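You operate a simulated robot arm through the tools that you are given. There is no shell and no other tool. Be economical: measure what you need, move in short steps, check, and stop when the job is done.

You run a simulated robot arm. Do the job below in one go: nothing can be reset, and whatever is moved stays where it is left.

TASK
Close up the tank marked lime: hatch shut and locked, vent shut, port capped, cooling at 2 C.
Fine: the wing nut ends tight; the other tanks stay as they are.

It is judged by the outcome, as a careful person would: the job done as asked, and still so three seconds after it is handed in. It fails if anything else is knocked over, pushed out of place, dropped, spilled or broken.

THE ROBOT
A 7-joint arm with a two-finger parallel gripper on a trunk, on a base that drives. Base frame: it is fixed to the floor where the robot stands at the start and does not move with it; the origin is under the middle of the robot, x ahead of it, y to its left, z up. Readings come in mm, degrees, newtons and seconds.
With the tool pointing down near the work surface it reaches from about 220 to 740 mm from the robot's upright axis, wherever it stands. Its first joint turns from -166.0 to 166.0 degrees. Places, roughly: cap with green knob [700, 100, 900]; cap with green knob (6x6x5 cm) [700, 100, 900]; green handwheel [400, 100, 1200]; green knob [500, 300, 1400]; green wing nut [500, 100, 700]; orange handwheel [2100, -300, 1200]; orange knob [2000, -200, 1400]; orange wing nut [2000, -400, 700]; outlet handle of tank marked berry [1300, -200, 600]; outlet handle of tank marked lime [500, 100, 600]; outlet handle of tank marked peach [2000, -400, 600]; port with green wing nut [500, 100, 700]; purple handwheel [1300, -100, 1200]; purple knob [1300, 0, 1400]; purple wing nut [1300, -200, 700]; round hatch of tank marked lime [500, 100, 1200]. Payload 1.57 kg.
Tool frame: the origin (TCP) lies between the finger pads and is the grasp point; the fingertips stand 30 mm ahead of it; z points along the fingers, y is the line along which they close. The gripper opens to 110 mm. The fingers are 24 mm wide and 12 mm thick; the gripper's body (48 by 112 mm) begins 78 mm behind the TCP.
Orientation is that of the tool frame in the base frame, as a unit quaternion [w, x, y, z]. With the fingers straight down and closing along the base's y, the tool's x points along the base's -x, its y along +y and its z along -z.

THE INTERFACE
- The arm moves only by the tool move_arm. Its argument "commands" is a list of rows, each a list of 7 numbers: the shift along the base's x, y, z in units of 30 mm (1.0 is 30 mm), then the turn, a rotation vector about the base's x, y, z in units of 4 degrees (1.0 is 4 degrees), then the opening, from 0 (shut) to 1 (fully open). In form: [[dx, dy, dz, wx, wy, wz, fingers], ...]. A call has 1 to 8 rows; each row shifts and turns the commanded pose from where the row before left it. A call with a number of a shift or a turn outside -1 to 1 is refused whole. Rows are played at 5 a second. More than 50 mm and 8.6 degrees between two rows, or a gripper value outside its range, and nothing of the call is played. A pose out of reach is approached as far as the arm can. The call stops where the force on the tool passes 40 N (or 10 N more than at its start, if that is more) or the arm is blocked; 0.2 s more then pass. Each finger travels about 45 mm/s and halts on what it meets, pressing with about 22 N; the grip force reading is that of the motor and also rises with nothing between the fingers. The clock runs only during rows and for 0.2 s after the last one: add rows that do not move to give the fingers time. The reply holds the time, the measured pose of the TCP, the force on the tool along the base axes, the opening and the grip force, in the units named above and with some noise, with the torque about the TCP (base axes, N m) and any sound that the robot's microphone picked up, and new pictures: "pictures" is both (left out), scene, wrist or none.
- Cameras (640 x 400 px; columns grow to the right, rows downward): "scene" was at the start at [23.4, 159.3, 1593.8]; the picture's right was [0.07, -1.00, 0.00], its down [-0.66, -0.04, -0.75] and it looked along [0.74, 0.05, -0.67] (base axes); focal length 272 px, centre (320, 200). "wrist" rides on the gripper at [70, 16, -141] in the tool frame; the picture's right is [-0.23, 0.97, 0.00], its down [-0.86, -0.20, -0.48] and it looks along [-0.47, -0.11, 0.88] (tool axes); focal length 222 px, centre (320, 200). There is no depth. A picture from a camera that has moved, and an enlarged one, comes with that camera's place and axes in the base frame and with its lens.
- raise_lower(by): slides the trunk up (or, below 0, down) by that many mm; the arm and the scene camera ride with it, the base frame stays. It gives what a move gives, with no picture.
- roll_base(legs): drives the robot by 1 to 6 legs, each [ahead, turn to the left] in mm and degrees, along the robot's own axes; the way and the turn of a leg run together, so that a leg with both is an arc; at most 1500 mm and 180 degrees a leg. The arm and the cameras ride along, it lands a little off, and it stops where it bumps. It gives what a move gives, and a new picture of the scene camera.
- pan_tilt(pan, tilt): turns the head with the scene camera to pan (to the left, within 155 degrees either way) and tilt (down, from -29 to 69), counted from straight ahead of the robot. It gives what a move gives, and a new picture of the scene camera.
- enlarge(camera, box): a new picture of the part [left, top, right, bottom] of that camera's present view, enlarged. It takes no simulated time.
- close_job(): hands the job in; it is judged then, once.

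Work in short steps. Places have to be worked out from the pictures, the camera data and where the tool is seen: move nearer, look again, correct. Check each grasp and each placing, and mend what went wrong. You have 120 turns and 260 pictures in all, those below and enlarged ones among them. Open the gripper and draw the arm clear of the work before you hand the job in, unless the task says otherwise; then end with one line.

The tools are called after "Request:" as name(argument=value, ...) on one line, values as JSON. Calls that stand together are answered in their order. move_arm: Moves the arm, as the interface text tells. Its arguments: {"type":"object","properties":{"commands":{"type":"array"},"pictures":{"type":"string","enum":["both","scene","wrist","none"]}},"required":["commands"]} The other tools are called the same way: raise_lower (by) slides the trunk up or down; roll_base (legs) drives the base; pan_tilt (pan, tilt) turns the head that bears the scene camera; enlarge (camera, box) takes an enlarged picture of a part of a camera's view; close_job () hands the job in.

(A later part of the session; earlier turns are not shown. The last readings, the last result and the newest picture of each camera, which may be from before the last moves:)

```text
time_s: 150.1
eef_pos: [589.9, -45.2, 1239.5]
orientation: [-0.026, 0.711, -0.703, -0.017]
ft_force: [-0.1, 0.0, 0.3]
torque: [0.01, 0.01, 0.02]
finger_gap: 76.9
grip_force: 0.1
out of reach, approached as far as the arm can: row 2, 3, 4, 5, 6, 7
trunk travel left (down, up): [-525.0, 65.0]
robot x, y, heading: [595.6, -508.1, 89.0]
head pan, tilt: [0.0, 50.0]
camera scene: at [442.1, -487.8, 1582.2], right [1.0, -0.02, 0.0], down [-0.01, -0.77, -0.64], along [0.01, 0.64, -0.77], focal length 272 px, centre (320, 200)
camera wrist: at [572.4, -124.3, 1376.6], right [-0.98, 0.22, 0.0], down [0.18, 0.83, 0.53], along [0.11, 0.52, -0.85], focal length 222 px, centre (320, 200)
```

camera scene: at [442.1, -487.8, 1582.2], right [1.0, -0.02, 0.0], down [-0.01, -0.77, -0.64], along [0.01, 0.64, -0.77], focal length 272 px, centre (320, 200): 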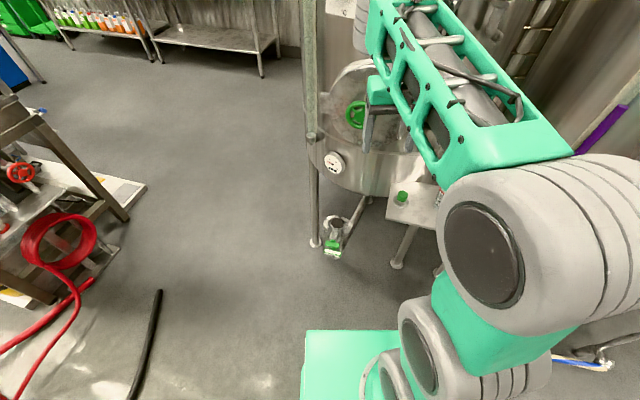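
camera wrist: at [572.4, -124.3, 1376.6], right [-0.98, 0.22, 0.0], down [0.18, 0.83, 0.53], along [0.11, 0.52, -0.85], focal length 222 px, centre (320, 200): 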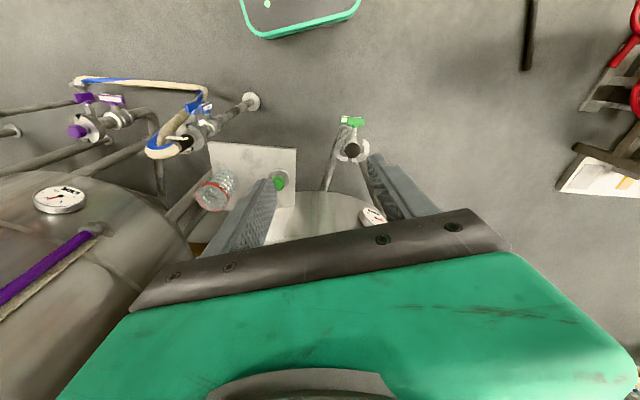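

Tool points down. Zoom on cap and port from both cameras.

Request:
enlarge(camera="scene", box=[300, 170, 460, 280])

Request:
enlarge(camera="wrist", box=[180, 90, 400, 240])

```text
3.64 times, centred on (380, 225) of scene
camera zoom: at [442.1, -487.8, 1582.2], right [1.0, -0.02, 0.0], down [-0.01, -0.77, -0.64], along [0.01, 0.64, -0.77], focal length 989 px, centre (102, 109)
```

zoom: 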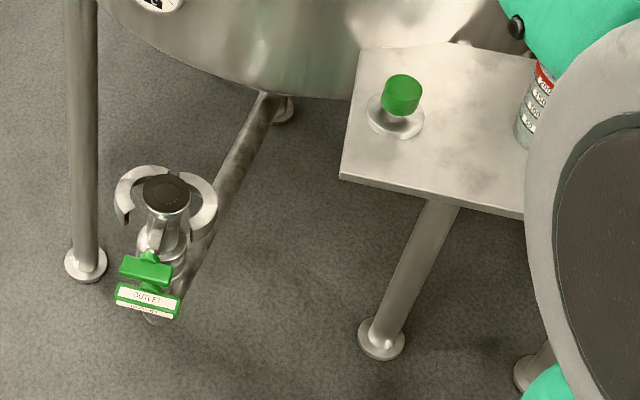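

```text
2.67 times, centred on (290, 165) of wrist
camera zoom: at [572.4, -124.3, 1376.6], right [-0.98, 0.22, 0.0], down [0.18, 0.83, 0.53], along [0.11, 0.52, -0.85], focal length 592 px, centre (400, 293)
```

zoom: 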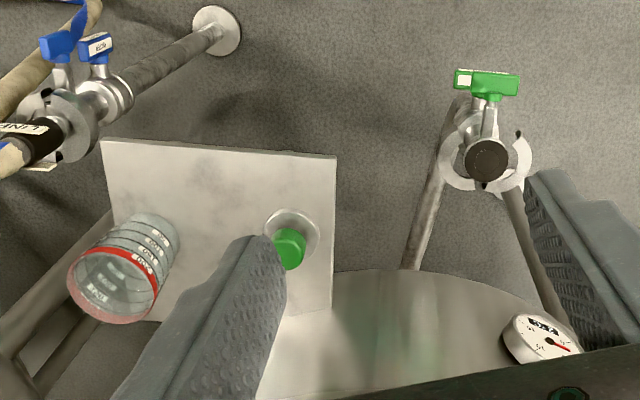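

Estimates: cap knob ≈[724,102,~890] (disc base ≈855), port top ≈[521,133,696], wing nut ≈[502,49,670]. The sample valve and hatch handle overhang the cap, so I'll grasp with the tool tilted 45°. First tilt, limiting the opening, then lower the trunk.

Request:
move_arm(commands=[[0.5, 0, 0, 1, 0, 0, 0.6], [0.5, 0, 0, 1, 0, 0, 0.6], [0.5, 0, 0, 1, 0, 0, 0.6], [0.5, 0, 0, 1, 0, 0, 0.6], [0.5, 0, 0, 1, 0, 0, 0.6], [0.5, 0, 0, 1, 0, 0, 0.6], [0.5, 0, 0, 1, 0, 0, 0.6], [0.5, 0, 0, 1, 0, 0, 0.6]], pictures="none")

Request:
raise_lower(by=-250)

Request:
move_arm(commands=[[0.3, 0, 0, 1, 0, 0, 0.6], [0.3, 0, 0, 1, 0, 0, 0.6], [0, 0, 0, 1, 0, 0, 0.6]], pictures="both")

```text
time_s: 151.8
eef_pos: [700.2, -49.4, 1301.3]
orientation: [-0.217, 0.677, -0.672, -0.206]
ft_force: [-0.1, -0.2, 0.3]
torque: [0.0, -0.05, -0.04]
finger_gap: 65.7
grip_force: 0.1
out of reach, approached as far as the arm can: row 1, 6, 7, 8
trunk travel left (down, up): [-525.0, 65.0]
robot x, y, heading: [599.4, -501.1, 89.0]
head pan, tilt: [0.0, 50.0]
```

```text
time_s: 154.4
eef_pos: [700.4, -48.7, 1051.7]
orientation: [-0.217, 0.677, -0.673, -0.205]
ft_force: [0.0, -0.3, 0.4]
torque: [0.02, -0.03, -0.02]
finger_gap: 66.0
grip_force: 0.1
trunk travel left (down, up): [-275.0, 315.0]
robot x, y, heading: [593.5, -506.6, 89.1]
head pan, tilt: [0.0, 50.0]
```

```text
time_s: 155.2
eef_pos: [689.3, -74.1, 1117.3]
orientation: [-0.272, 0.657, -0.656, -0.255]
ft_force: [-0.1, 0.2, 0.1]
torque: [-0.03, -0.01, 0.01]
finger_gap: 66.1
grip_force: 0.1
out of reach, approached as far as the arm can: row 1, 2, 3
trunk travel left (down, up): [-275.0, 315.0]
robot x, y, heading: [599.1, -506.0, 88.8]
head pan, tilt: [0.0, 50.0]
camera scene: at [437.7, -477.3, 1334.5], right [1.0, -0.02, 0.0], down [-0.01, -0.77, -0.64], along [0.01, 0.64, -0.77], focal length 272 px, centre (320, 200)
camera wrist: at [670.1, -223.0, 1169.9], right [-0.98, 0.17, 0.14], down [0.18, 0.28, 0.94], along [0.12, 0.94, -0.31], focal length 222 px, centre (320, 200)
```

scene: 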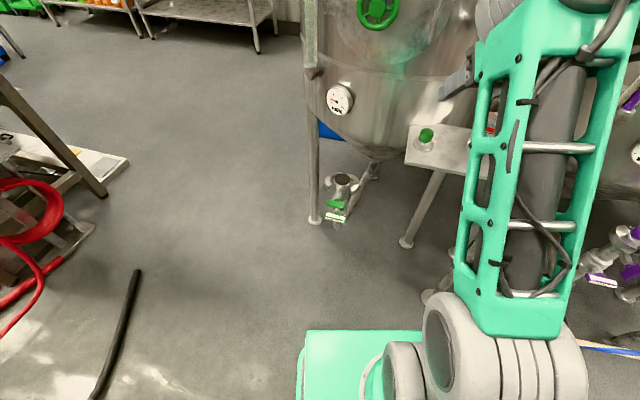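
wrist: 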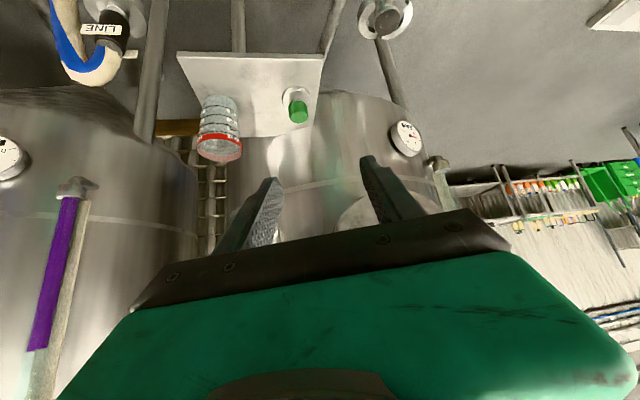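

Tilted 45° now, knob confirmed at ≈[725,102,888]. Move to a pre-grasp 80 mm back along the tool axis.

Request:
move_arm(commands=[[0.18, 0.67, -0.9, 0, 0, 0, 0.6], [0.18, 0.67, -0.9, 0, 0, 0, 0.6], [0.18, 0.67, -0.9, 0, 0, 0, 0.6], [0.18, 0.67, -0.9, 0, 0, 0, 0.6], [0.18, 0.67, -0.9, 0, 0, 0, 0.6], [0.18, 0.67, -0.9, 0, 0, 0, 0.6], [0, 0, 0, 0, 0, 0, 0.6]], pictures="both")

Request:
enlarge(camera="wrist", box=[200, 60, 440, 240])

```text
time_s: 156.8
eef_pos: [677.1, -71.1, 1119.7]
orientation: [0.284, -0.645, 0.66, 0.259]
ft_force: [-0.2, -1.2, -0.5]
torque: [-0.01, -0.03, 0.01]
finger_gap: 66.0
grip_force: 0.0
out of reach, approached as far as the arm can: row 1, 2, 3, 4, 5, 6
trunk travel left (down, up): [-275.0, 315.0]
robot x, y, heading: [598.0, -507.7, 88.8]
head pan, tilt: [0.0, 50.0]
camera scene: at [436.5, -477.4, 1330.1], right [1.0, -0.02, 0.0], down [-0.01, -0.77, -0.64], along [0.02, 0.64, -0.77], focal length 272 px, centre (320, 200)
camera wrist: at [654.1, -219.6, 1170.1], right [-0.97, 0.19, 0.14], down [0.18, 0.26, 0.95], along [0.15, 0.95, -0.28], focal length 222 px, centre (320, 200)
```

scene: 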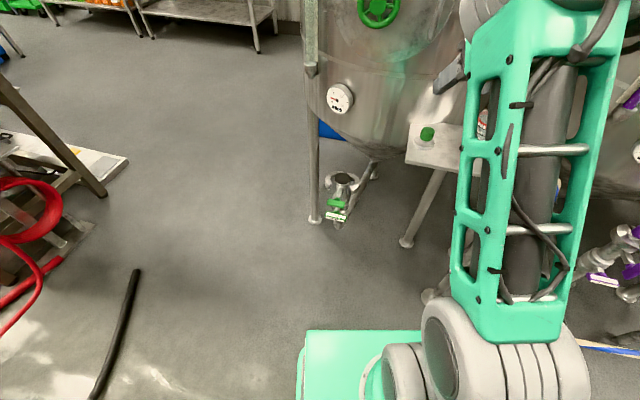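
wrist: 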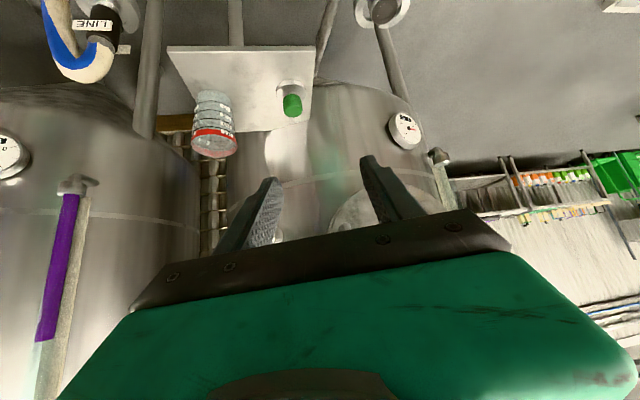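

```text
2.22 times, centred on (320, 150) of wrist
camera zoom: at [654.1, -219.6, 1170.1], right [-0.97, 0.19, 0.14], down [0.18, 0.26, 0.95], along [0.15, 0.95, -0.28], focal length 494 px, centre (320, 311)
```

zoom: 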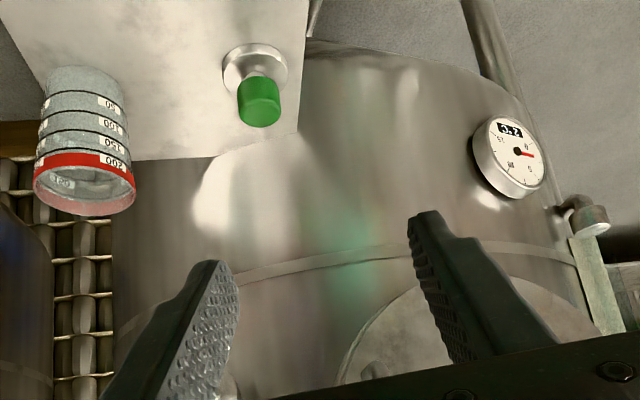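

The arm is at a joint limit in this tall posture. I first go back toward tool-down while moving lower and closer, a posture that worked before.

Request:
move_arm(commands=[[0, -0.3, -0.9, -0.9, 0, 0, 0.6], [0, -0.3, -0.9, -0.9, 0, 0, 0.6], [0, -0.3, -0.9, -0.9, 0, 0, 0.6], [0, -0.3, -0.9, -0.9, 0, 0, 0.6], [0, -0.3, -0.9, -0.9, 0, 0, 0.6], [0, 0, -0.5, -0.9, 0, 0, 0.6], [0, 0, 0, -0.9, 0, 0, 0.6], [0, 0, 0, 0, 0, 0, 0.6]], pictures="scene")

```text
time_s: 157.6
eef_pos: [676.4, -67.5, 999.5]
orientation: [0.172, -0.684, 0.693, 0.149]
ft_force: [-0.6, 0.4, -0.3]
torque: [-0.04, 0.02, -0.01]
finger_gap: 66.0
grip_force: 0.1
out of reach, approached as far as the arm can: row 1, 3
trunk travel left (down, up): [-275.0, 315.0]
robot x, y, heading: [594.6, -502.4, 88.9]
head pan, tilt: [0.0, 50.0]
stopped in row 3: the arm was blocked; the commanded pose is now the measured one
camera scene: at [438.5, -477.7, 1330.1], right [1.0, -0.02, 0.0], down [-0.01, -0.77, -0.64], along [0.01, 0.64, -0.77], focal length 272 px, centre (320, 200)
```

scene: 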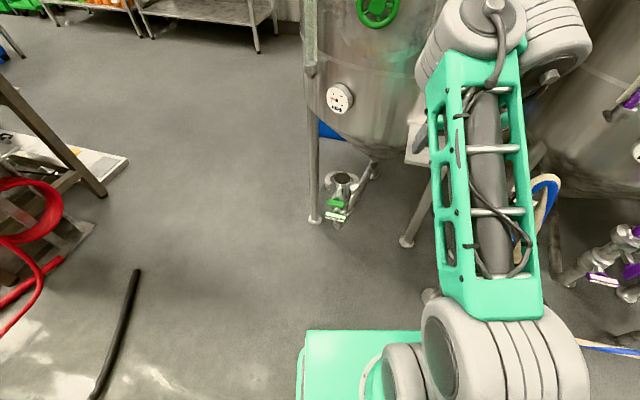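

It is moving to another posture. Continue lowering gently here.

Request:
move_arm(commands=[[0, 0, -0.6, 0, 0, 0, 0.6], [0, 0, -0.6, 0, 0, 0, 0.6], [0, 0, -0.6, 0, 0, 0, 0.6]], pictures="scene")

```text
time_s: 158.4
eef_pos: [678.0, -67.2, 999.9]
orientation: [0.171, -0.683, 0.694, 0.149]
ft_force: [0.2, 0.2, 1.0]
torque: [0.0, 0.02, 0.01]
finger_gap: 66.2
grip_force: 0.0
out of reach, approached as far as the arm can: row 1, 2, 3
trunk travel left (down, up): [-275.0, 315.0]
robot x, y, heading: [596.7, -504.0, 89.0]
head pan, tilt: [0.0, 50.0]
camera scene: at [439.6, -477.7, 1331.2], right [1.0, -0.02, 0.0], down [-0.01, -0.77, -0.64], along [0.01, 0.64, -0.77], focal length 272 px, centre (320, 200)
```

scene: 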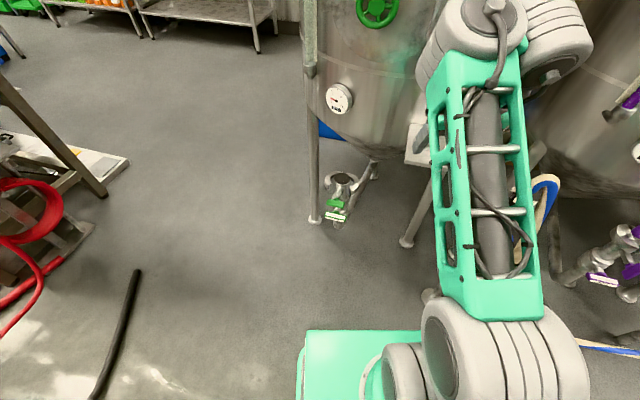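

Still limited. I test whether yawing the tool frees the joint.

Request:
move_arm(commands=[[0, -0.3, -0.3, 0, 0, 1, 0.6], [0, -0.3, -0.3, 0, 0, 1, 0.6], [0, -0.3, -0.3, 0, 0, 1, 0.6], [0, -0.3, -0.3, 0, 0, 1, 0.6]], pictures="none")

Request:
move_arm(commands=[[0, -0.5, -0.3, 0, 0, -1, 0.6], [0, -0.5, -0.3, 0, 0, -1, 0.6], [0, -0.5, -0.3, 0, 0, -1, 0.6], [0, -0.5, -0.3, 0, 0, -1, 0.6], [0, -0.5, -0.3, 0, 0, -1, 0.6], [0, -0.5, -0.3, 0, 0, -1, 0.6], [0, -0.5, -0.3, 0, 0, -1, 0.6], [0, -0.5, -0.3, 0, 0, -1, 0.6]], pictures="scene")

```text
time_s: 159.6
eef_pos: [644.8, -84.8, 954.1]
orientation: [-0.085, 0.811, -0.56, -0.148]
ft_force: [-0.9, 0.6, 0.2]
torque: [0.02, 0.01, 0.02]
finger_gap: 65.9
grip_force: 0.1
out of reach, approached as far as the arm can: row 1, 2, 3, 4
trunk travel left (down, up): [-275.0, 315.0]
robot x, y, heading: [598.7, -506.5, 88.7]
head pan, tilt: [0.0, 50.0]
stopped in row 4: the arm was blocked; the commanded pose is now the measured one
```

```text
time_s: 160.2
eef_pos: [657.9, -106.5, 890.4]
orientation: [-0.024, 0.764, -0.64, -0.075]
ft_force: [-0.6, 0.0, -0.5]
torque: [0.02, 0.01, -0.01]
finger_gap: 65.9
grip_force: 0.1
out of reach, approached as far as the arm can: row 1, 2, 3
trunk travel left (down, up): [-275.0, 315.0]
robot x, y, heading: [595.0, -504.2, 89.1]
head pan, tilt: [0.0, 50.0]
stopped in row 3: the arm was blocked; the commanded pose is now the measured one
camera scene: at [443.5, -478.9, 1331.2], right [1.0, -0.02, 0.0], down [-0.02, -0.77, -0.64], along [0.01, 0.64, -0.77], focal length 272 px, centre (320, 200)
```

scene: 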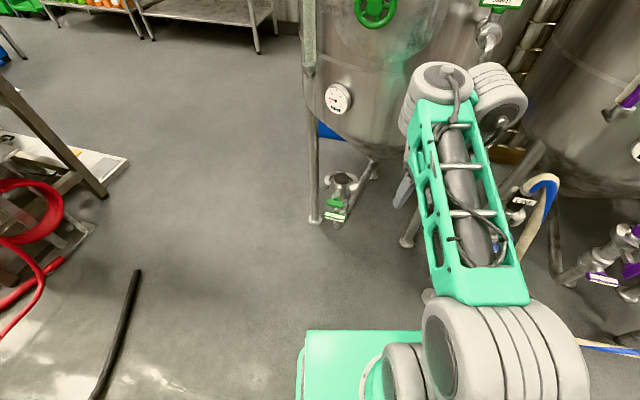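

It came free downward (z 890). Test free motion: small retreat.

Request:
move_arm(commands=[[0, -0.5, 0, 0, 0, 0, 0.6], [0, -0.5, 0, 0, 0, 0, 0.6], [0, -0.5, 0, 0, 0, 0, 0.6]], pictures="none")

```text
time_s: 160.9
eef_pos: [657.1, -142.2, 831.0]
orientation: [0.056, 0.763, -0.644, -0.012]
ft_force: [-1.4, -0.6, 0.2]
torque: [-0.01, 0.02, 0.01]
finger_gap: 66.1
grip_force: 0.1
trunk travel left (down, up): [-275.0, 315.0]
robot x, y, heading: [593.1, -509.6, 88.9]
head pan, tilt: [0.0, 50.0]
stopped in row 3: the arm was blocked; the commanded pose is now the measured one
```

It is still settling toward a new posture. Repeat small moves until it follows.

Request:
move_arm(commands=[[0, -0.4, 0.2, 0, 0, 0, 0.6], [0, -0.4, 0.2, 0, 0, 0, 0.6], [0, -0.4, 0.2, 0, 0, 0, 0.6], [0, -0.2, 0.2, 0, 0, 0, 0.6]], pictures="scene")

```text
time_s: 161.7
eef_pos: [654.2, -179.9, 803.1]
orientation: [0.119, 0.759, -0.639, 0.04]
ft_force: [0.3, 0.5, -0.6]
torque: [0.03, -0.01, -0.01]
finger_gap: 65.7
grip_force: 0.1
trunk travel left (down, up): [-275.0, 315.0]
robot x, y, heading: [594.0, -506.9, 88.9]
head pan, tilt: [0.0, 50.0]
stopped in row 3: the arm was blocked; the commanded pose is now the measured one
camera scene: at [442.6, -479.6, 1330.8], right [1.0, -0.02, 0.0], down [-0.01, -0.77, -0.64], along [0.01, 0.64, -0.77], focal length 272 px, centre (320, 200)
```

scene: 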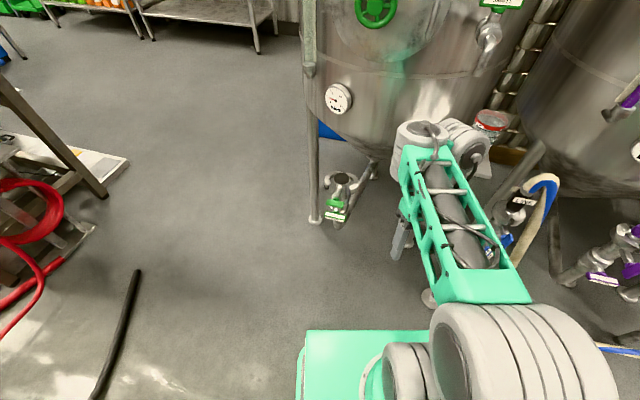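

I correct the backward tilt and rise a little.

Request:
move_arm(commands=[[0, 0, 0.3, 0.8, 0, 0, 0.6], [0, 0, 0.3, 0.8, 0, 0, 0.6], [0, 0, 0.3, 0.8, 0, 0, 0.6], [0, 0, 0.3, 0.8, 0, 0, 0.6], [0, 0, 0, 0, 0, 0, 0.6]], pictures="scene")

```text
time_s: 162.4
eef_pos: [651.8, -191.7, 772.7]
orientation: [0.148, 0.755, -0.636, 0.06]
ft_force: [-0.3, 0.3, 0.2]
torque: [0.0, -0.03, 0.03]
finger_gap: 66.1
grip_force: 0.1
trunk travel left (down, up): [-275.0, 315.0]
robot x, y, heading: [597.6, -505.0, 88.7]
head pan, tilt: [0.0, 50.0]
stopped in row 3: the arm was blocked; the commanded pose is now the measured one
camera scene: at [442.3, -478.6, 1327.8], right [1.0, -0.02, 0.0], down [-0.01, -0.77, -0.64], along [0.01, 0.64, -0.77], focal length 272 px, centre (320, 200)
```

scene: 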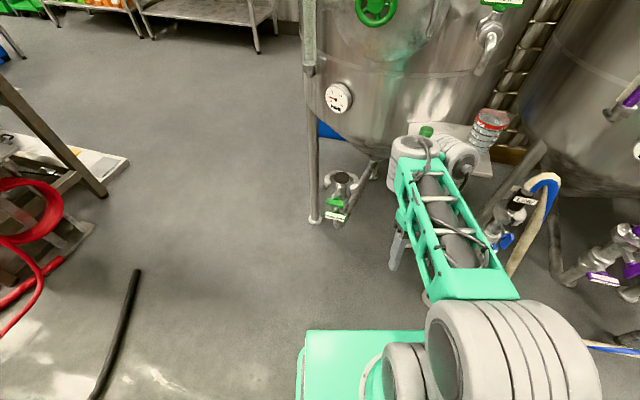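

To have safe room I back the base 250 mm.

Request:
roll_base(legs=[[-250, 0]])

Request:
move_arm(commands=[[0, 0.2, 0.2, 0.5, 0, 0, 0.6], [0, 0.2, 0.2, 0.5, 0, 0, 0.6], [0, 0.2, 0.2, 0.5, 0, 0, 0.6], [0, 0.2, 0.2, 0.5, 0, 0, 0.6], [0, 0, 0, 0, 0, 0, 0.6]], pictures="scene")

```text
time_s: 164.2
eef_pos: [647.7, -445.1, 776.4]
orientation: [0.149, 0.755, -0.636, 0.062]
ft_force: [0.3, -0.2, -0.4]
torque: [0.02, 0.01, 0.0]
finger_gap: 65.8
grip_force: 0.0
trunk travel left (down, up): [-275.0, 315.0]
robot x, y, heading: [589.4, -758.7, 89.0]
head pan, tilt: [0.0, 50.0]
camera scene: at [437.2, -730.6, 1331.3], right [1.0, -0.02, 0.0], down [-0.02, -0.77, -0.64], along [0.01, 0.64, -0.77], focal length 272 px, centre (320, 200)
```

scene: 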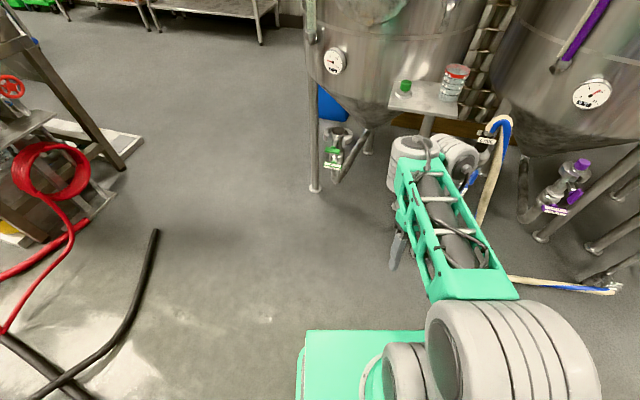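

```text
time_s: 165.4
eef_pos: [648.7, -421.2, 804.0]
orientation: [0.097, 0.763, -0.639, 0.019]
ft_force: [0.1, -0.1, -0.6]
torque: [-0.03, -0.04, 0.01]
finger_gap: 66.1
grip_force: 0.0
trunk travel left (down, up): [-275.0, 315.0]
robot x, y, heading: [594.7, -756.6, 88.9]
head pan, tilt: [0.0, 50.0]
camera scene: at [436.9, -732.4, 1334.7], right [1.0, -0.02, 0.0], down [-0.02, -0.77, -0.64], along [0.01, 0.64, -0.77], focal length 272 px, centre (320, 200)
```

scene: 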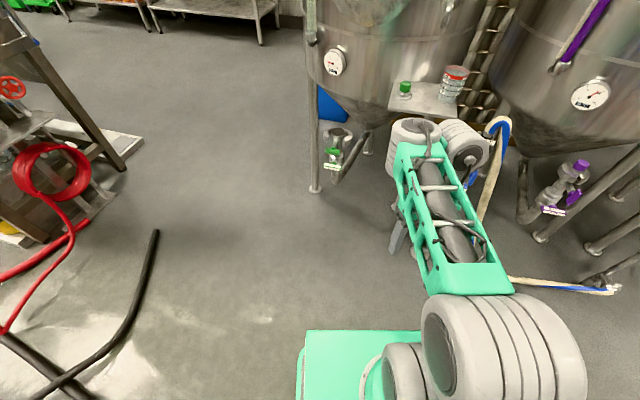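

The arm follows again. Pitch forward and extend ahead with small combined steps, checking for limits.

Request:
move_arm(commands=[[0.3, 0.8, 0.3, 1, 0, 0, 0.6], [0.3, 0.8, 0.3, 1, 0, 0, 0.6], [0.3, 0.8, 0.3, 1, 0, 0, 0.6], [0.3, 0.8, 0.3, 1, 0, 0, 0.6], [0.3, 0.8, 0.3, 1, 0, 0, 0.6], [0.3, 0.8, 0.3, 1, 0, 0, 0.6], [0.3, 0.8, 0.3, 1, 0, 0, 0.6], [0.3, 0.5, 0.3, 1, 0, 0, 0.6]], pictures="scene")

```text
time_s: 167.2
eef_pos: [715.6, -283.0, 955.5]
orientation: [-0.118, 0.76, -0.619, -0.159]
ft_force: [-0.4, -0.1, -0.9]
torque: [-0.03, 0.01, -0.02]
finger_gap: 65.9
grip_force: 0.0
out of reach, approached as far as the arm can: row 1, 2, 3, 4, 5, 6, 7, 8
trunk travel left (down, up): [-275.0, 315.0]
robot x, y, heading: [587.9, -756.3, 88.8]
head pan, tilt: [0.0, 50.0]
camera scene: at [436.9, -739.2, 1332.1], right [1.0, -0.02, 0.0], down [-0.02, -0.77, -0.64], along [0.01, 0.64, -0.77], focal length 272 px, centre (320, 200)
```

scene: 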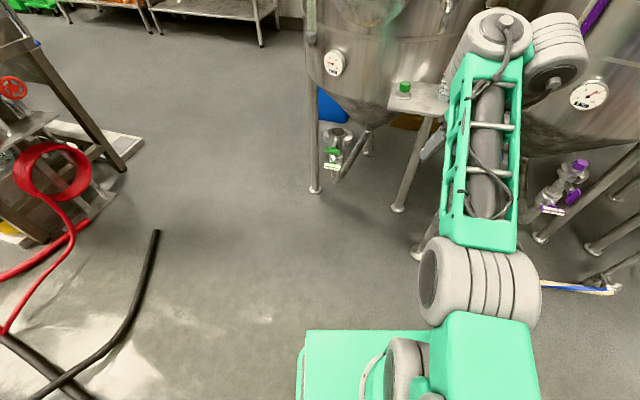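

This elbow posture limits me. I retract to the compact tool-down pose used at the start, then re-extend at greater relative height.

Request:
move_arm(commands=[[-0.5, -0.6, -0.2, -1, 0, 0, 0.6], [-0.5, -0.6, -0.2, -1, 0, 0, 0.6], [-0.5, -0.6, -0.2, -1, 0, 0, 0.6], [-0.5, -0.6, -0.2, -1, 0, 0, 0.6], [-0.5, -0.6, -0.2, -1, 0, 0, 0.6], [-0.5, -0.6, -0.2, -0.8, 0, 0, 0.6], [-0.5, -0.6, -0.2, 0, 0, 0, 0.6], [-0.5, -0.4, -0.2, 0, 0, 0, 0.6]], pictures="scene")

```text
time_s: 169.2
eef_pos: [615.3, -411.5, 869.9]
orientation: [0.077, 0.74, -0.668, 0.012]
ft_force: [-0.1, 1.0, 0.2]
torque: [0.0, 0.01, 0.0]
finger_gap: 66.0
grip_force: 0.0
trunk travel left (down, up): [-275.0, 315.0]
robot x, y, heading: [591.4, -760.5, 88.8]
head pan, tilt: [0.0, 50.0]
stopped in row 8: the arm was blocked; the commanded pose is now the measured one
camera scene: at [435.4, -729.5, 1329.7], right [1.0, -0.02, 0.0], down [-0.02, -0.77, -0.64], along [0.01, 0.64, -0.77], focal length 272 px, centre (320, 200)
```

scene: 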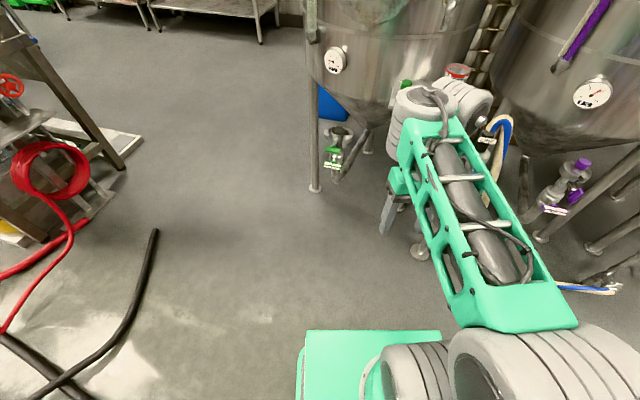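

Closer to the original posture. Continue toward x≈575 with the tool straight down.

Request:
move_arm(commands=[[-0.4, -0.1, 0.2, 0.5, 0, 0, 0.6], [-0.4, -0.1, 0.2, 0.5, 0, 0, 0.6], [-0.4, -0.1, 0.2, 0.5, 0, 0, 0.6], [-0.4, -0.1, 0.2, 0.5, 0, 0, 0.6], [-0.4, 0, 0, 0, 0, 0, 0.6]], pictures="scene")

```text
time_s: 169.9
eef_pos: [616.2, -419.8, 838.6]
orientation: [-0.096, -0.7, 0.706, -0.045]
ft_force: [-0.7, -0.2, 0.1]
torque: [-0.04, 0.02, 0.0]
finger_gap: 66.0
grip_force: 0.1
trunk travel left (down, up): [-275.0, 315.0]
robot x, y, heading: [593.5, -756.3, 88.8]
head pan, tilt: [0.0, 50.0]
stopped in row 3: the arm was blocked; the commanded pose is now the measured one
camera scene: at [435.2, -727.7, 1328.0], right [1.0, -0.02, 0.0], down [-0.02, -0.77, -0.64], along [0.01, 0.64, -0.77], focal length 272 px, centre (320, 200)
```

scene: 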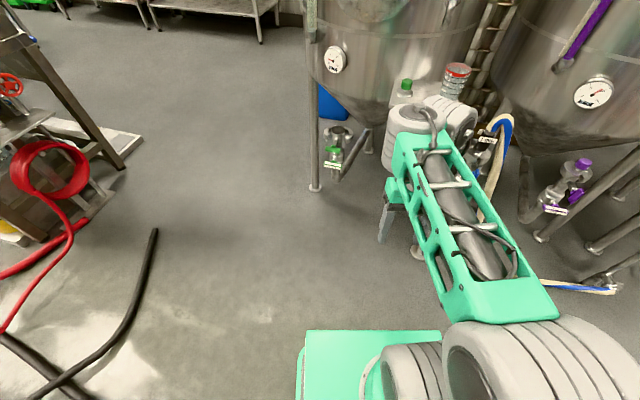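

Repeat with gentler steps.

Request:
move_arm(commands=[[-0.2, 0, 0.2, 0.3, 0, 0, 0.6], [-0.2, 0, 0.2, 0.3, 0, 0, 0.6], [-0.2, 0, 0.2, 0.3, 0, 0, 0.6], [-0.2, 0, 0.2, 0.3, 0, 0, 0.6], [-0.2, 0, 0.2, 0.3, 0, 0, 0.6], [-0.2, 0, 0.2, 0.3, 0, 0, 0.6]], pictures="none")

Request:
move_arm(commands=[[-0.2, 0, 0.2, 0.3, 0, 0, 0.6], [-0.2, 0, 0.2, 0.3, 0, 0, 0.6], [-0.2, 0, 0.2, 0.3, 0, 0, 0.6], [-0.2, 0, 0.2, 0.3, 0, 0, 0.6], [-0.2, 0, 0.2, 0.3, 0, 0, 0.6], [-0.2, 0, 0.2, 0.3, 0, 0, 0.6]], pictures="scene")

```text
time_s: 171.2
eef_pos: [613.1, -420.8, 830.8]
orientation: [-0.103, -0.659, 0.743, -0.061]
ft_force: [0.1, 0.7, -0.4]
torque: [0.04, 0.03, -0.01]
finger_gap: 66.1
grip_force: 0.2
trunk travel left (down, up): [-275.0, 315.0]
robot x, y, heading: [591.8, -759.7, 88.9]
head pan, tilt: [0.0, 50.0]
stopped in row 6: the arm was blocked; the commanded pose is now the measured one
```

```text
time_s: 172.5
eef_pos: [609.8, -423.4, 824.8]
orientation: [-0.107, -0.616, 0.777, -0.076]
ft_force: [0.4, -0.4, -0.3]
torque: [-0.02, 0.01, 0.01]
finger_gap: 66.0
grip_force: 0.0
trunk travel left (down, up): [-275.0, 315.0]
robot x, y, heading: [591.3, -758.5, 88.7]
head pan, tilt: [0.0, 50.0]
stopped in row 6: the arm was blocked; the commanded pose is now the measured one
camera scene: at [434.6, -727.7, 1329.6], right [1.0, -0.02, 0.0], down [-0.01, -0.77, -0.64], along [0.01, 0.64, -0.77], focal length 272 px, centre (320, 200)
```

scene: 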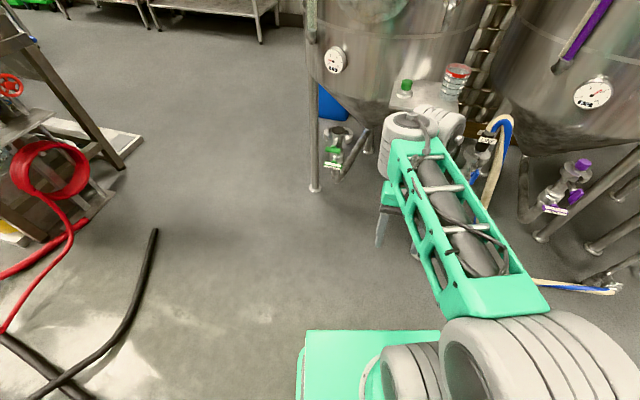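

The tool keeps yawing by itself, so the last joint is near its limit. I follow that yaw direction deliberately.

Request:
move_arm(commands=[[0, 0, 0.2, 0, 0, -1, 0.6], [0, 0, 0.2, 0, 0, -1, 0.6], [0, 0, 0.2, 0, 0, -1, 0.6], [0, 0, 0.2, 0, 0, -1, 0.6], [0, 0, 0.2, 0, 0, -1, 0.6], [0, 0, 0.2, 0, 0, -1, 0.6], [0, 0, 0.2, 0, 0, -1, 0.6], [0, 0, 0.2, 0, 0, -1, 0.6]], pictures="none")

Request:
move_arm(commands=[[-0.2, 0, 0.2, 0.3, 0, 0, 0.6], [-0.2, 0, 0.2, 0.3, 0, 0, 0.6], [-0.2, 0, 0.2, 0.3, 0, 0, 0.6], [-0.2, 0, 0.2, 0.3, 0, 0, 0.6], [-0.2, 0, 0.2, 0.3, 0, 0, 0.6], [-0.2, 0, 0.2, 0.3, 0, 0, 0.6]], pictures="scene")

```text
time_s: 174.3
eef_pos: [613.8, -427.0, 878.6]
orientation: [-0.119, -0.379, 0.917, -0.039]
ft_force: [0.3, -1.0, -0.3]
torque: [0.0, -0.02, 0.01]
finger_gap: 66.0
grip_force: 0.0
trunk travel left (down, up): [-275.0, 315.0]
robot x, y, heading: [590.8, -759.5, 89.0]
head pan, tilt: [0.0, 50.0]
```

```text
time_s: 175.9
eef_pos: [602.6, -420.9, 885.6]
orientation: [-0.105, -0.334, 0.936, -0.024]
ft_force: [0.0, 0.3, -0.4]
torque: [0.03, -0.01, 0.01]
finger_gap: 65.9
grip_force: 0.1
trunk travel left (down, up): [-275.0, 315.0]
robot x, y, heading: [590.0, -757.1, 88.5]
head pan, tilt: [0.0, 50.0]
stopped in row 6: the arm was blocked; the commanded pose is now the measured one
camera scene: at [434.6, -730.0, 1328.6], right [1.0, -0.02, 0.0], down [-0.01, -0.77, -0.64], along [0.01, 0.64, -0.77], focal length 272 px, centre (320, 200)
```

scene: 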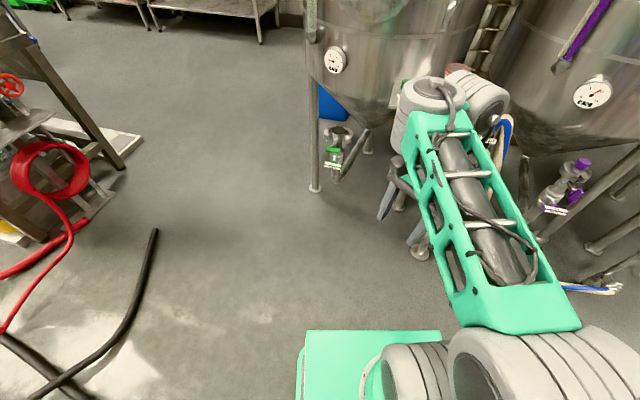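

Yawing this way is free. Continue to a full half-turn (the gripper is symmetric), 32 steps.

Request:
move_arm(commands=[[0, 0, 0.1, 0, 0, -1, 0.6], [0, 0, 0.1, 0, 0, -1, 0.6], [0, 0, 0.1, 0, 0, -1, 0.6], [0, 0, 0.1, 0, 0, -1, 0.6], [0, 0, 0, 0, 0, -1, 0.6], [0, 0, 0, 0, 0, -1, 0.6], [0, 0, 0, 0, 0, -1, 0.6], [0, 0, 0, 0, 0, -1, 0.6]], pictures="none")

Request:
move_arm(commands=[[0, 0, 0, 0, 0, -1, 0.6], [0, 0, 0, 0, 0, -1, 0.6], [0, 0, 0, 0, 0, -1, 0.6], [0, 0, 0, 0, 0, -1, 0.6], [0, 0, 0, 0, 0, -1, 0.6], [0, 0, 0, 0, 0, -1, 0.6], [0, 0, 0, 0, 0, -1, 0.6], [0, 0, 0, 0, 0, -1, 0.6]], pictures="none")

Request:
move_arm(commands=[[0, 0, 0, 0, 0, -1, 0.6], [0, 0, 0, 0, 0, -1, 0.6], [0, 0, 0, 0, 0, -1, 0.6], [0, 0, 0, 0, 0, -1, 0.6], [0, 0, 0, 0, 0, -1, 0.6], [0, 0, 0, 0, 0, -1, 0.6], [0, 0, 0, 0, 0, -1, 0.6], [0, 0, 0, 0, 0, -1, 0.6]], pictures="none")

Request:
move_arm(commands=[[0, 0, 0, 0, 0, -1, 0.6], [0, 0, 0, 0, 0, -1, 0.6], [0, 0, 0, 0, 0, -1, 0.6], [0, 0, 0, 0, 0, -1, 0.6], [0, 0, 0, 0, 0, -1, 0.6], [0, 0, 0, 0, 0, -1, 0.6], [0, 0, 0, 0, 0, -1, 0.6], [0, 0, 0, 0, 0, -1, 0.6]], pictures="both")

```text
time_s: 177.7
eef_pos: [606.3, -416.9, 895.0]
orientation: [-0.104, -0.055, 0.993, -0.005]
ft_force: [-0.1, -0.6, 0.4]
torque: [0.01, -0.03, -0.02]
finger_gap: 66.1
grip_force: 0.1
trunk travel left (down, up): [-275.0, 315.0]
robot x, y, heading: [595.1, -759.0, 88.9]
head pan, tilt: [0.0, 50.0]
```

```text
time_s: 178.8
eef_pos: [611.4, -415.1, 860.8]
orientation: [-0.088, 0.103, 0.99, -0.045]
ft_force: [-0.6, -0.2, -0.4]
torque: [0.0, 0.02, 0.01]
finger_gap: 65.9
grip_force: 0.1
trunk travel left (down, up): [-275.0, 315.0]
robot x, y, heading: [591.9, -759.2, 88.7]
head pan, tilt: [0.0, 50.0]
stopped in row 5: the arm was blocked; the commanded pose is now the measured one
```

```text
time_s: 180.1
eef_pos: [612.7, -417.0, 823.0]
orientation: [-0.071, 0.281, 0.952, -0.095]
ft_force: [0.3, -0.3, -0.6]
torque: [-0.01, 0.03, -0.02]
finger_gap: 66.2
grip_force: 0.1
trunk travel left (down, up): [-275.0, 315.0]
robot x, y, heading: [590.6, -758.0, 88.7]
head pan, tilt: [0.0, 50.0]
stopped in row 6: the arm was blocked; the commanded pose is now the measured one
```

```text
time_s: 181.7
eef_pos: [613.0, -424.0, 805.2]
orientation: [-0.051, 0.495, 0.856, -0.138]
ft_force: [0.9, -0.2, -0.4]
torque: [-0.01, 0.02, 0.03]
finger_gap: 66.0
grip_force: 0.0
out of reach, approached as far as the arm can: row 3, 4, 5, 6, 7, 8
trunk travel left (down, up): [-275.0, 315.0]
robot x, y, heading: [592.3, -758.5, 88.7]
head pan, tilt: [0.0, 50.0]
stopped in row 8: the arm was blocked; the commanded pose is now the measured one
camera scene: at [440.8, -728.0, 1329.7], right [1.0, -0.02, 0.0], down [-0.02, -0.77, -0.64], along [0.01, 0.64, -0.77], focal length 272 px, centre (320, 200)
camera wrist: at [621.6, -330.4, 932.7], right [0.93, 0.26, -0.27], down [0.37, -0.74, 0.56], along [-0.05, -0.62, -0.79], focal length 222 px, centre (320, 200)
```

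scene: 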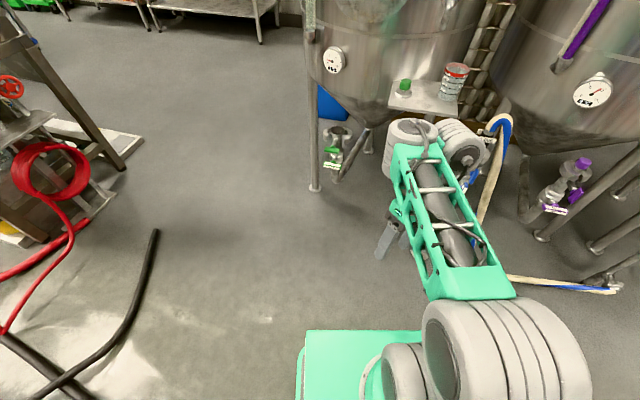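
wrist: 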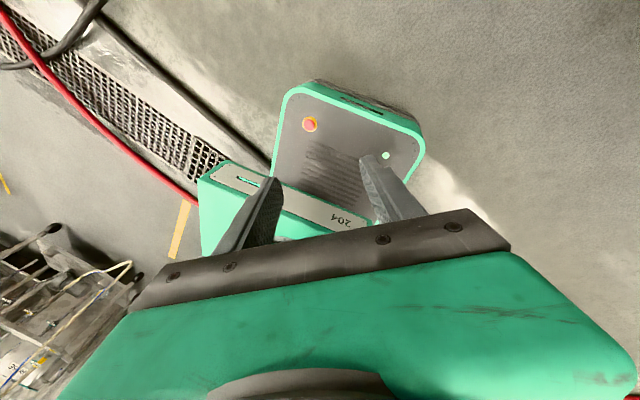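

Blocked at the other side too. I go back 60° in yaw while rising and extending a bit, to see in which region the arm moves freely.

Request:
move_arm(commands=[[0, 0.3, 0.6, 0, 0, 1, 0.6], [0, 0.3, 0.6, 0, 0, 1, 0.6], [0, 0.3, 0.6, 0, 0, 1, 0.6], [0, 0.3, 0.6, 0, 0, 1, 0.6], [0, 0.3, 0.6, 0, 0, 1, 0.6], [0, 0.3, 0.6, 0, 0, 1, 0.6], [0, 0.3, 0.6, 0, 0, 1, 0.6], [0, 0.3, 0.6, 0, 0, 1, 0.6]], pictures="none")

Request:
move_arm(commands=[[0, 0.3, 0, 0.5, 0, 1, 0.6], [0, 0.3, 0, 0.5, 0, 1, 0.6], [0, 0.3, 0, 0.5, 0, 1, 0.6], [0, 0.3, 0, 0.5, 0, 1, 0.6], [0, 0.3, 0, 0.5, 0, 1, 0.6], [0, 0.3, 0, 0.5, 0, 1, 0.6], [0, 0.3, 0, 0.5, 0, 1, 0.6], [0, 0.3, 0, 0.5, 0, 1, 0.6]], pictures="scene")

```text
time_s: 183.5
eef_pos: [610.3, -360.5, 957.8]
orientation: [-0.016, 0.238, 0.961, -0.141]
ft_force: [-0.1, 0.4, -0.2]
torque: [0.02, 0.03, 0.0]
finger_gap: 65.8
grip_force: 0.0
trunk travel left (down, up): [-275.0, 315.0]
robot x, y, heading: [591.2, -756.6, 88.6]
head pan, tilt: [0.0, 50.0]
```

```text
time_s: 185.3
eef_pos: [609.1, -285.9, 957.8]
orientation: [-0.009, -0.039, 0.999, -0.005]
ft_force: [0.0, -0.1, -0.1]
torque: [0.02, -0.02, 0.0]
finger_gap: 66.1
grip_force: 0.1
trunk travel left (down, up): [-275.0, 315.0]
robot x, y, heading: [587.0, -761.0, 88.9]
head pan, tilt: [0.0, 50.0]
camera scene: at [436.9, -739.4, 1332.2], right [1.0, -0.02, 0.0], down [-0.02, -0.77, -0.64], along [0.01, 0.64, -0.77], focal length 272 px, centre (320, 200)
```

scene: 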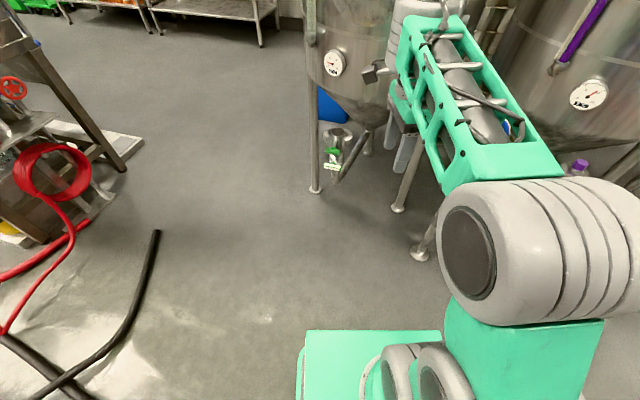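

Free and smooth now, tool straight down. Yaw back +88° to close along x, keeping this radius.

Request:
move_arm(commands=[[0, 0, -0.1, 0, 0, 1, 0.6], [0, 0, -0.1, 0, 0, 1, 0.6], [0, 0, -0.1, 0, 0, 1, 0.6], [0, 0, -0.1, 0, 0, 1, 0.6], [0, 0, -0.1, 0, 0, 1, 0.6], [0, 0, -0.1, 0, 0, 1, 0.6], [0, 0, -0.1, 0, 0, 1, 0.6], [0, 0, -0.1, 0, 0, 1, 0.6]], pictures="none")

Request:
move_arm(commands=[[0, 0, -0.1, 0, 0, 1, 0.6], [0, 0, -0.1, 0, 0, 1, 0.6], [0, 0, -0.1, 0, 0, 1, 0.6], [0, 0, -0.1, 0, 0, 1, 0.6], [0, 0, -0.1, 0, 0, 1, 0.6], [0, 0, -0.1, 0, 0, 1, 0.6], [0, 0, -0.1, 0, 0, 1, 0.6], [0, 0, -0.1, 0, 0, 1, 0.6]], pictures="none")

Request:
move_arm(commands=[[0, 0, 0, 0, 0, 1, 0.6], [0, 0, 0, 0, 0, 1, 0.6], [0, 0, 0, 0, 0, 1, 0.6], [0, 0, 0, 0, 0, 1, 0.6], [0, 0, 0, 0, 0, 0.6, 0.6], [0, 0, 0, 0, 0, 0.5, 0.6]], pictures="both")

```text
time_s: 187.1
eef_pos: [610.5, -285.5, 930.1]
orientation: [-0.006, -0.314, 0.949, -0.008]
ft_force: [0.3, -0.4, 0.6]
torque: [-0.04, -0.01, -0.02]
finger_gap: 66.2
grip_force: 0.1
trunk travel left (down, up): [-275.0, 315.0]
robot x, y, heading: [590.6, -756.6, 88.7]
head pan, tilt: [0.0, 50.0]
```

```text
time_s: 188.9
eef_pos: [610.3, -287.2, 907.8]
orientation: [-0.004, -0.563, 0.827, -0.01]
ft_force: [0.7, -0.2, -0.2]
torque: [-0.06, 0.02, 0.0]
finger_gap: 66.1
grip_force: 0.0
trunk travel left (down, up): [-275.0, 315.0]
robot x, y, heading: [593.4, -756.1, 88.6]
head pan, tilt: [0.0, 50.0]
```

```text
time_s: 190.3
eef_pos: [609.4, -286.5, 907.6]
orientation: [-0.002, -0.7, 0.714, -0.01]
ft_force: [-0.2, -0.4, -0.1]
torque: [0.03, -0.02, 0.0]
finger_gap: 66.1
grip_force: 0.1
trunk travel left (down, up): [-275.0, 315.0]
robot x, y, heading: [592.1, -757.4, 89.2]
head pan, tilt: [0.0, 50.0]
camera scene: at [436.9, -739.3, 1332.2], right [1.0, -0.02, 0.0], down [-0.02, -0.77, -0.64], along [0.01, 0.64, -0.77], focal length 272 px, centre (320, 200)
camera wrist: at [589.9, -353.9, 1050.7], right [-0.97, 0.25, -0.02], down [0.21, 0.86, 0.47], along [0.13, 0.45, -0.89], focal length 222 px, centre (320, 200)
```

scene: 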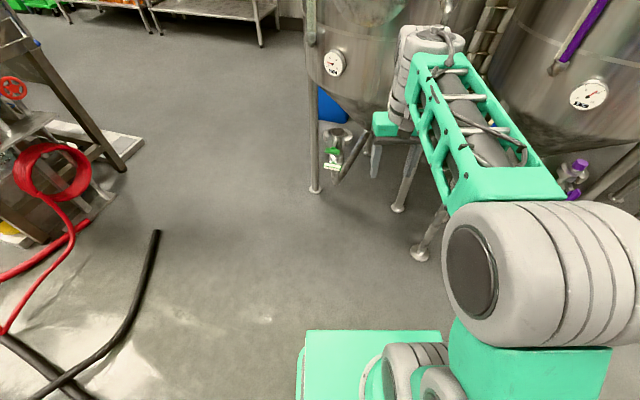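
wrist: 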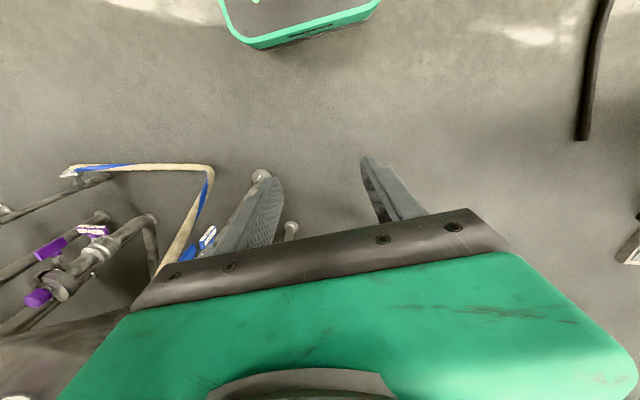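

Healthy posture again. Now pitch forward 45° while extending, here in free space.

Request:
move_arm(commands=[[0.2, 0.4, 0.1, 1, 0, 0, 0.6], [0.2, 0.4, 0.1, 1, 0, 0, 0.6], [0.2, 0.4, 0.1, 1, 0, 0, 0.6], [0.2, 0.4, 0.1, 1, 0, 0, 0.6], [0.2, 0.4, 0.1, 1, 0, 0, 0.6], [0.2, 0.4, 0.1, 1, 0, 0, 0.6], [0.2, 0.4, 0.1, 1, 0, 0, 0.6], [0.2, 0.4, 0.1, 1, 0, 0, 0.6]], pictures="none")

Request:
move_arm(commands=[[0.2, 0.3, 0.1, 1, 0, 0, 0.6], [0.2, 0.3, 0.1, 1, 0, 0, 0.6], [0.2, 0.3, 0.1, 1, 0, 0, 0.6]], pictures="both")

```text
time_s: 192.1
eef_pos: [657.4, -189.7, 931.7]
orientation: [0.192, -0.673, 0.69, 0.188]
ft_force: [-0.6, 0.2, -0.1]
torque: [0.04, 0.01, -0.01]
finger_gap: 66.0
grip_force: 0.0
trunk travel left (down, up): [-275.0, 315.0]
robot x, y, heading: [589.5, -757.9, 88.8]
head pan, tilt: [0.0, 50.0]
```

```text
time_s: 192.9
eef_pos: [676.7, -164.4, 941.1]
orientation: [0.261, -0.649, 0.666, 0.258]
ft_force: [-0.9, 0.8, -0.5]
torque: [0.02, -0.01, 0.02]
finger_gap: 66.2
grip_force: 0.1
trunk travel left (down, up): [-275.0, 315.0]
robot x, y, heading: [592.2, -759.5, 88.8]
head pan, tilt: [0.0, 50.0]
camera scene: at [436.8, -739.3, 1332.2], right [1.0, -0.02, 0.0], down [-0.02, -0.77, -0.64], along [0.01, 0.64, -0.77], focal length 272 px, centre (320, 200)
camera wrist: at [655.4, -311.1, 997.3], right [-0.97, 0.19, 0.16], down [0.21, 0.29, 0.93], along [0.13, 0.94, -0.32], focal length 222 px, centre (320, 200)
```

scene: 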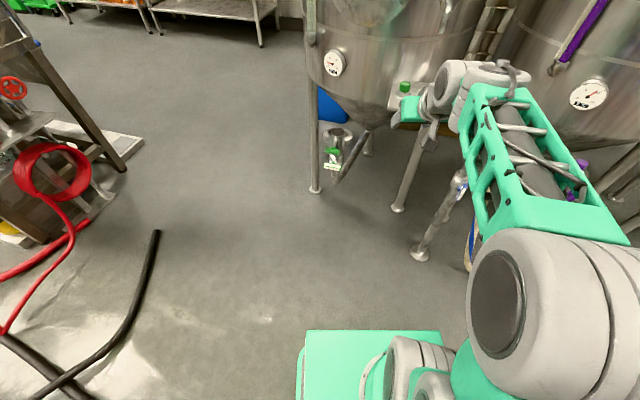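
wrist: 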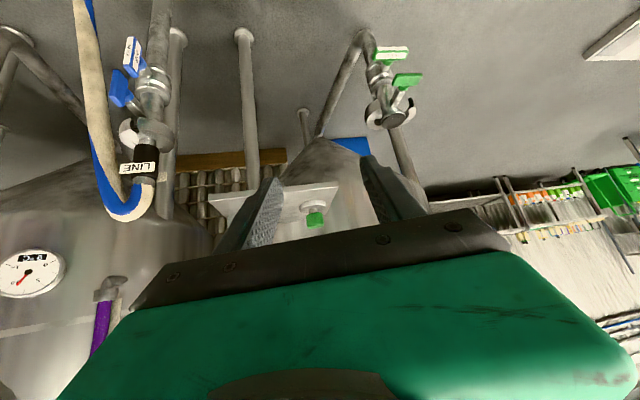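

Posture good. Shift to x≈721 and up 25 mm, then drive forward 200 mm to the pre-grasp.

Request:
move_arm(commands=[[0.7, 0, 0.4, 0, 0, 0, 0.6], [0.7, 0, 0.4, 0, 0, 0, 0.6]], pictures="none")

Request:
roll_base(legs=[[195, 0]])

Request:
move_arm(commands=[[0, 0, 0, 0, 0, 0, 0.6]], pictures="wrist")

Request:
enlarge(camera="wrist", box=[200, 60, 440, 240])

```text
time_s: 193.5
eef_pos: [716.8, -164.7, 965.3]
orientation: [0.261, -0.65, 0.666, 0.257]
ft_force: [0.2, 0.4, 0.4]
torque: [-0.03, -0.01, -0.03]
finger_gap: 65.9
grip_force: 0.1
trunk travel left (down, up): [-275.0, 315.0]
robot x, y, heading: [590.3, -761.5, 88.8]
head pan, tilt: [0.0, 50.0]
```

```text
time_s: 195.1
eef_pos: [718.9, 29.6, 965.5]
orientation: [0.26, -0.651, 0.665, 0.259]
ft_force: [0.2, 0.7, -0.6]
torque: [0.03, 0.0, 0.0]
finger_gap: 66.0
grip_force: 0.2
trunk travel left (down, up): [-275.0, 315.0]
robot x, y, heading: [595.3, -568.4, 89.2]
head pan, tilt: [0.0, 50.0]
camera scene: at [440.6, -547.4, 1332.2], right [1.0, -0.02, 0.0], down [-0.01, -0.77, -0.64], along [0.01, 0.64, -0.77], focal length 272 px, centre (320, 200)
```

scene: 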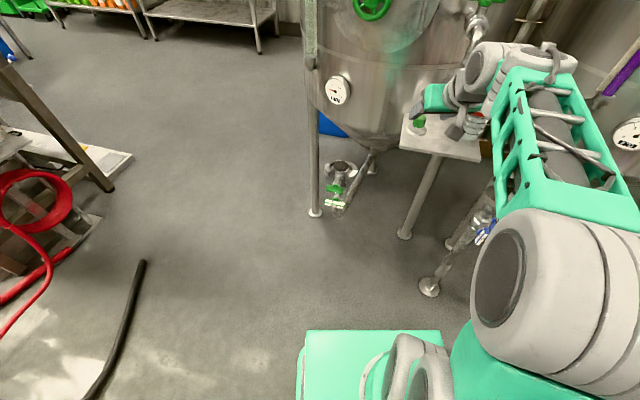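

```text
time_s: 195.5
eef_pos: [718.6, 27.8, 965.4]
orientation: [0.261, -0.651, 0.665, 0.257]
ft_force: [0.1, -0.3, 0.4]
torque: [0.0, 0.0, 0.01]
finger_gap: 66.0
grip_force: 0.1
trunk travel left (down, up): [-275.0, 315.0]
robot x, y, heading: [595.1, -565.5, 88.8]
head pan, tilt: [0.0, 50.0]
camera wrist: at [699.0, -119.0, 1022.3], right [-0.97, 0.19, 0.16], down [0.21, 0.3, 0.93], along [0.13, 0.94, -0.33], focal length 222 px, centre (320, 200)
```

wrist: 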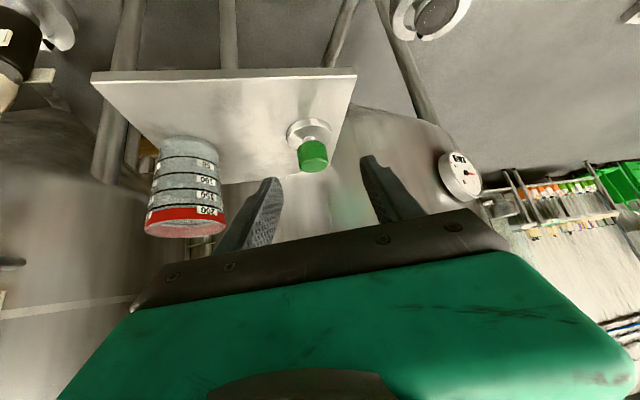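

```text
2.22 times, centred on (320, 150) of wrist
camera zoom: at [699.0, -119.0, 1022.3], right [-0.97, 0.19, 0.16], down [0.21, 0.3, 0.93], along [0.13, 0.94, -0.33], focal length 494 px, centre (320, 311)
```

zoom: 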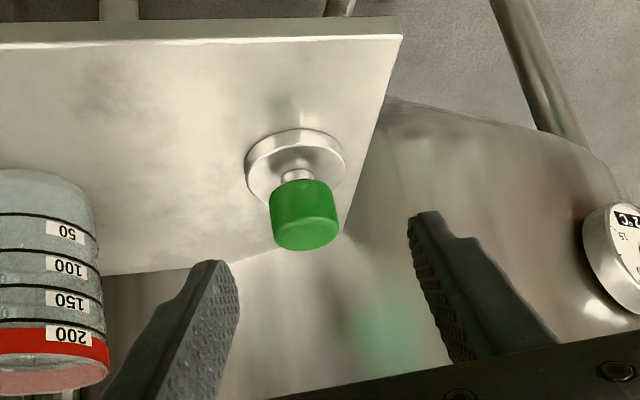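

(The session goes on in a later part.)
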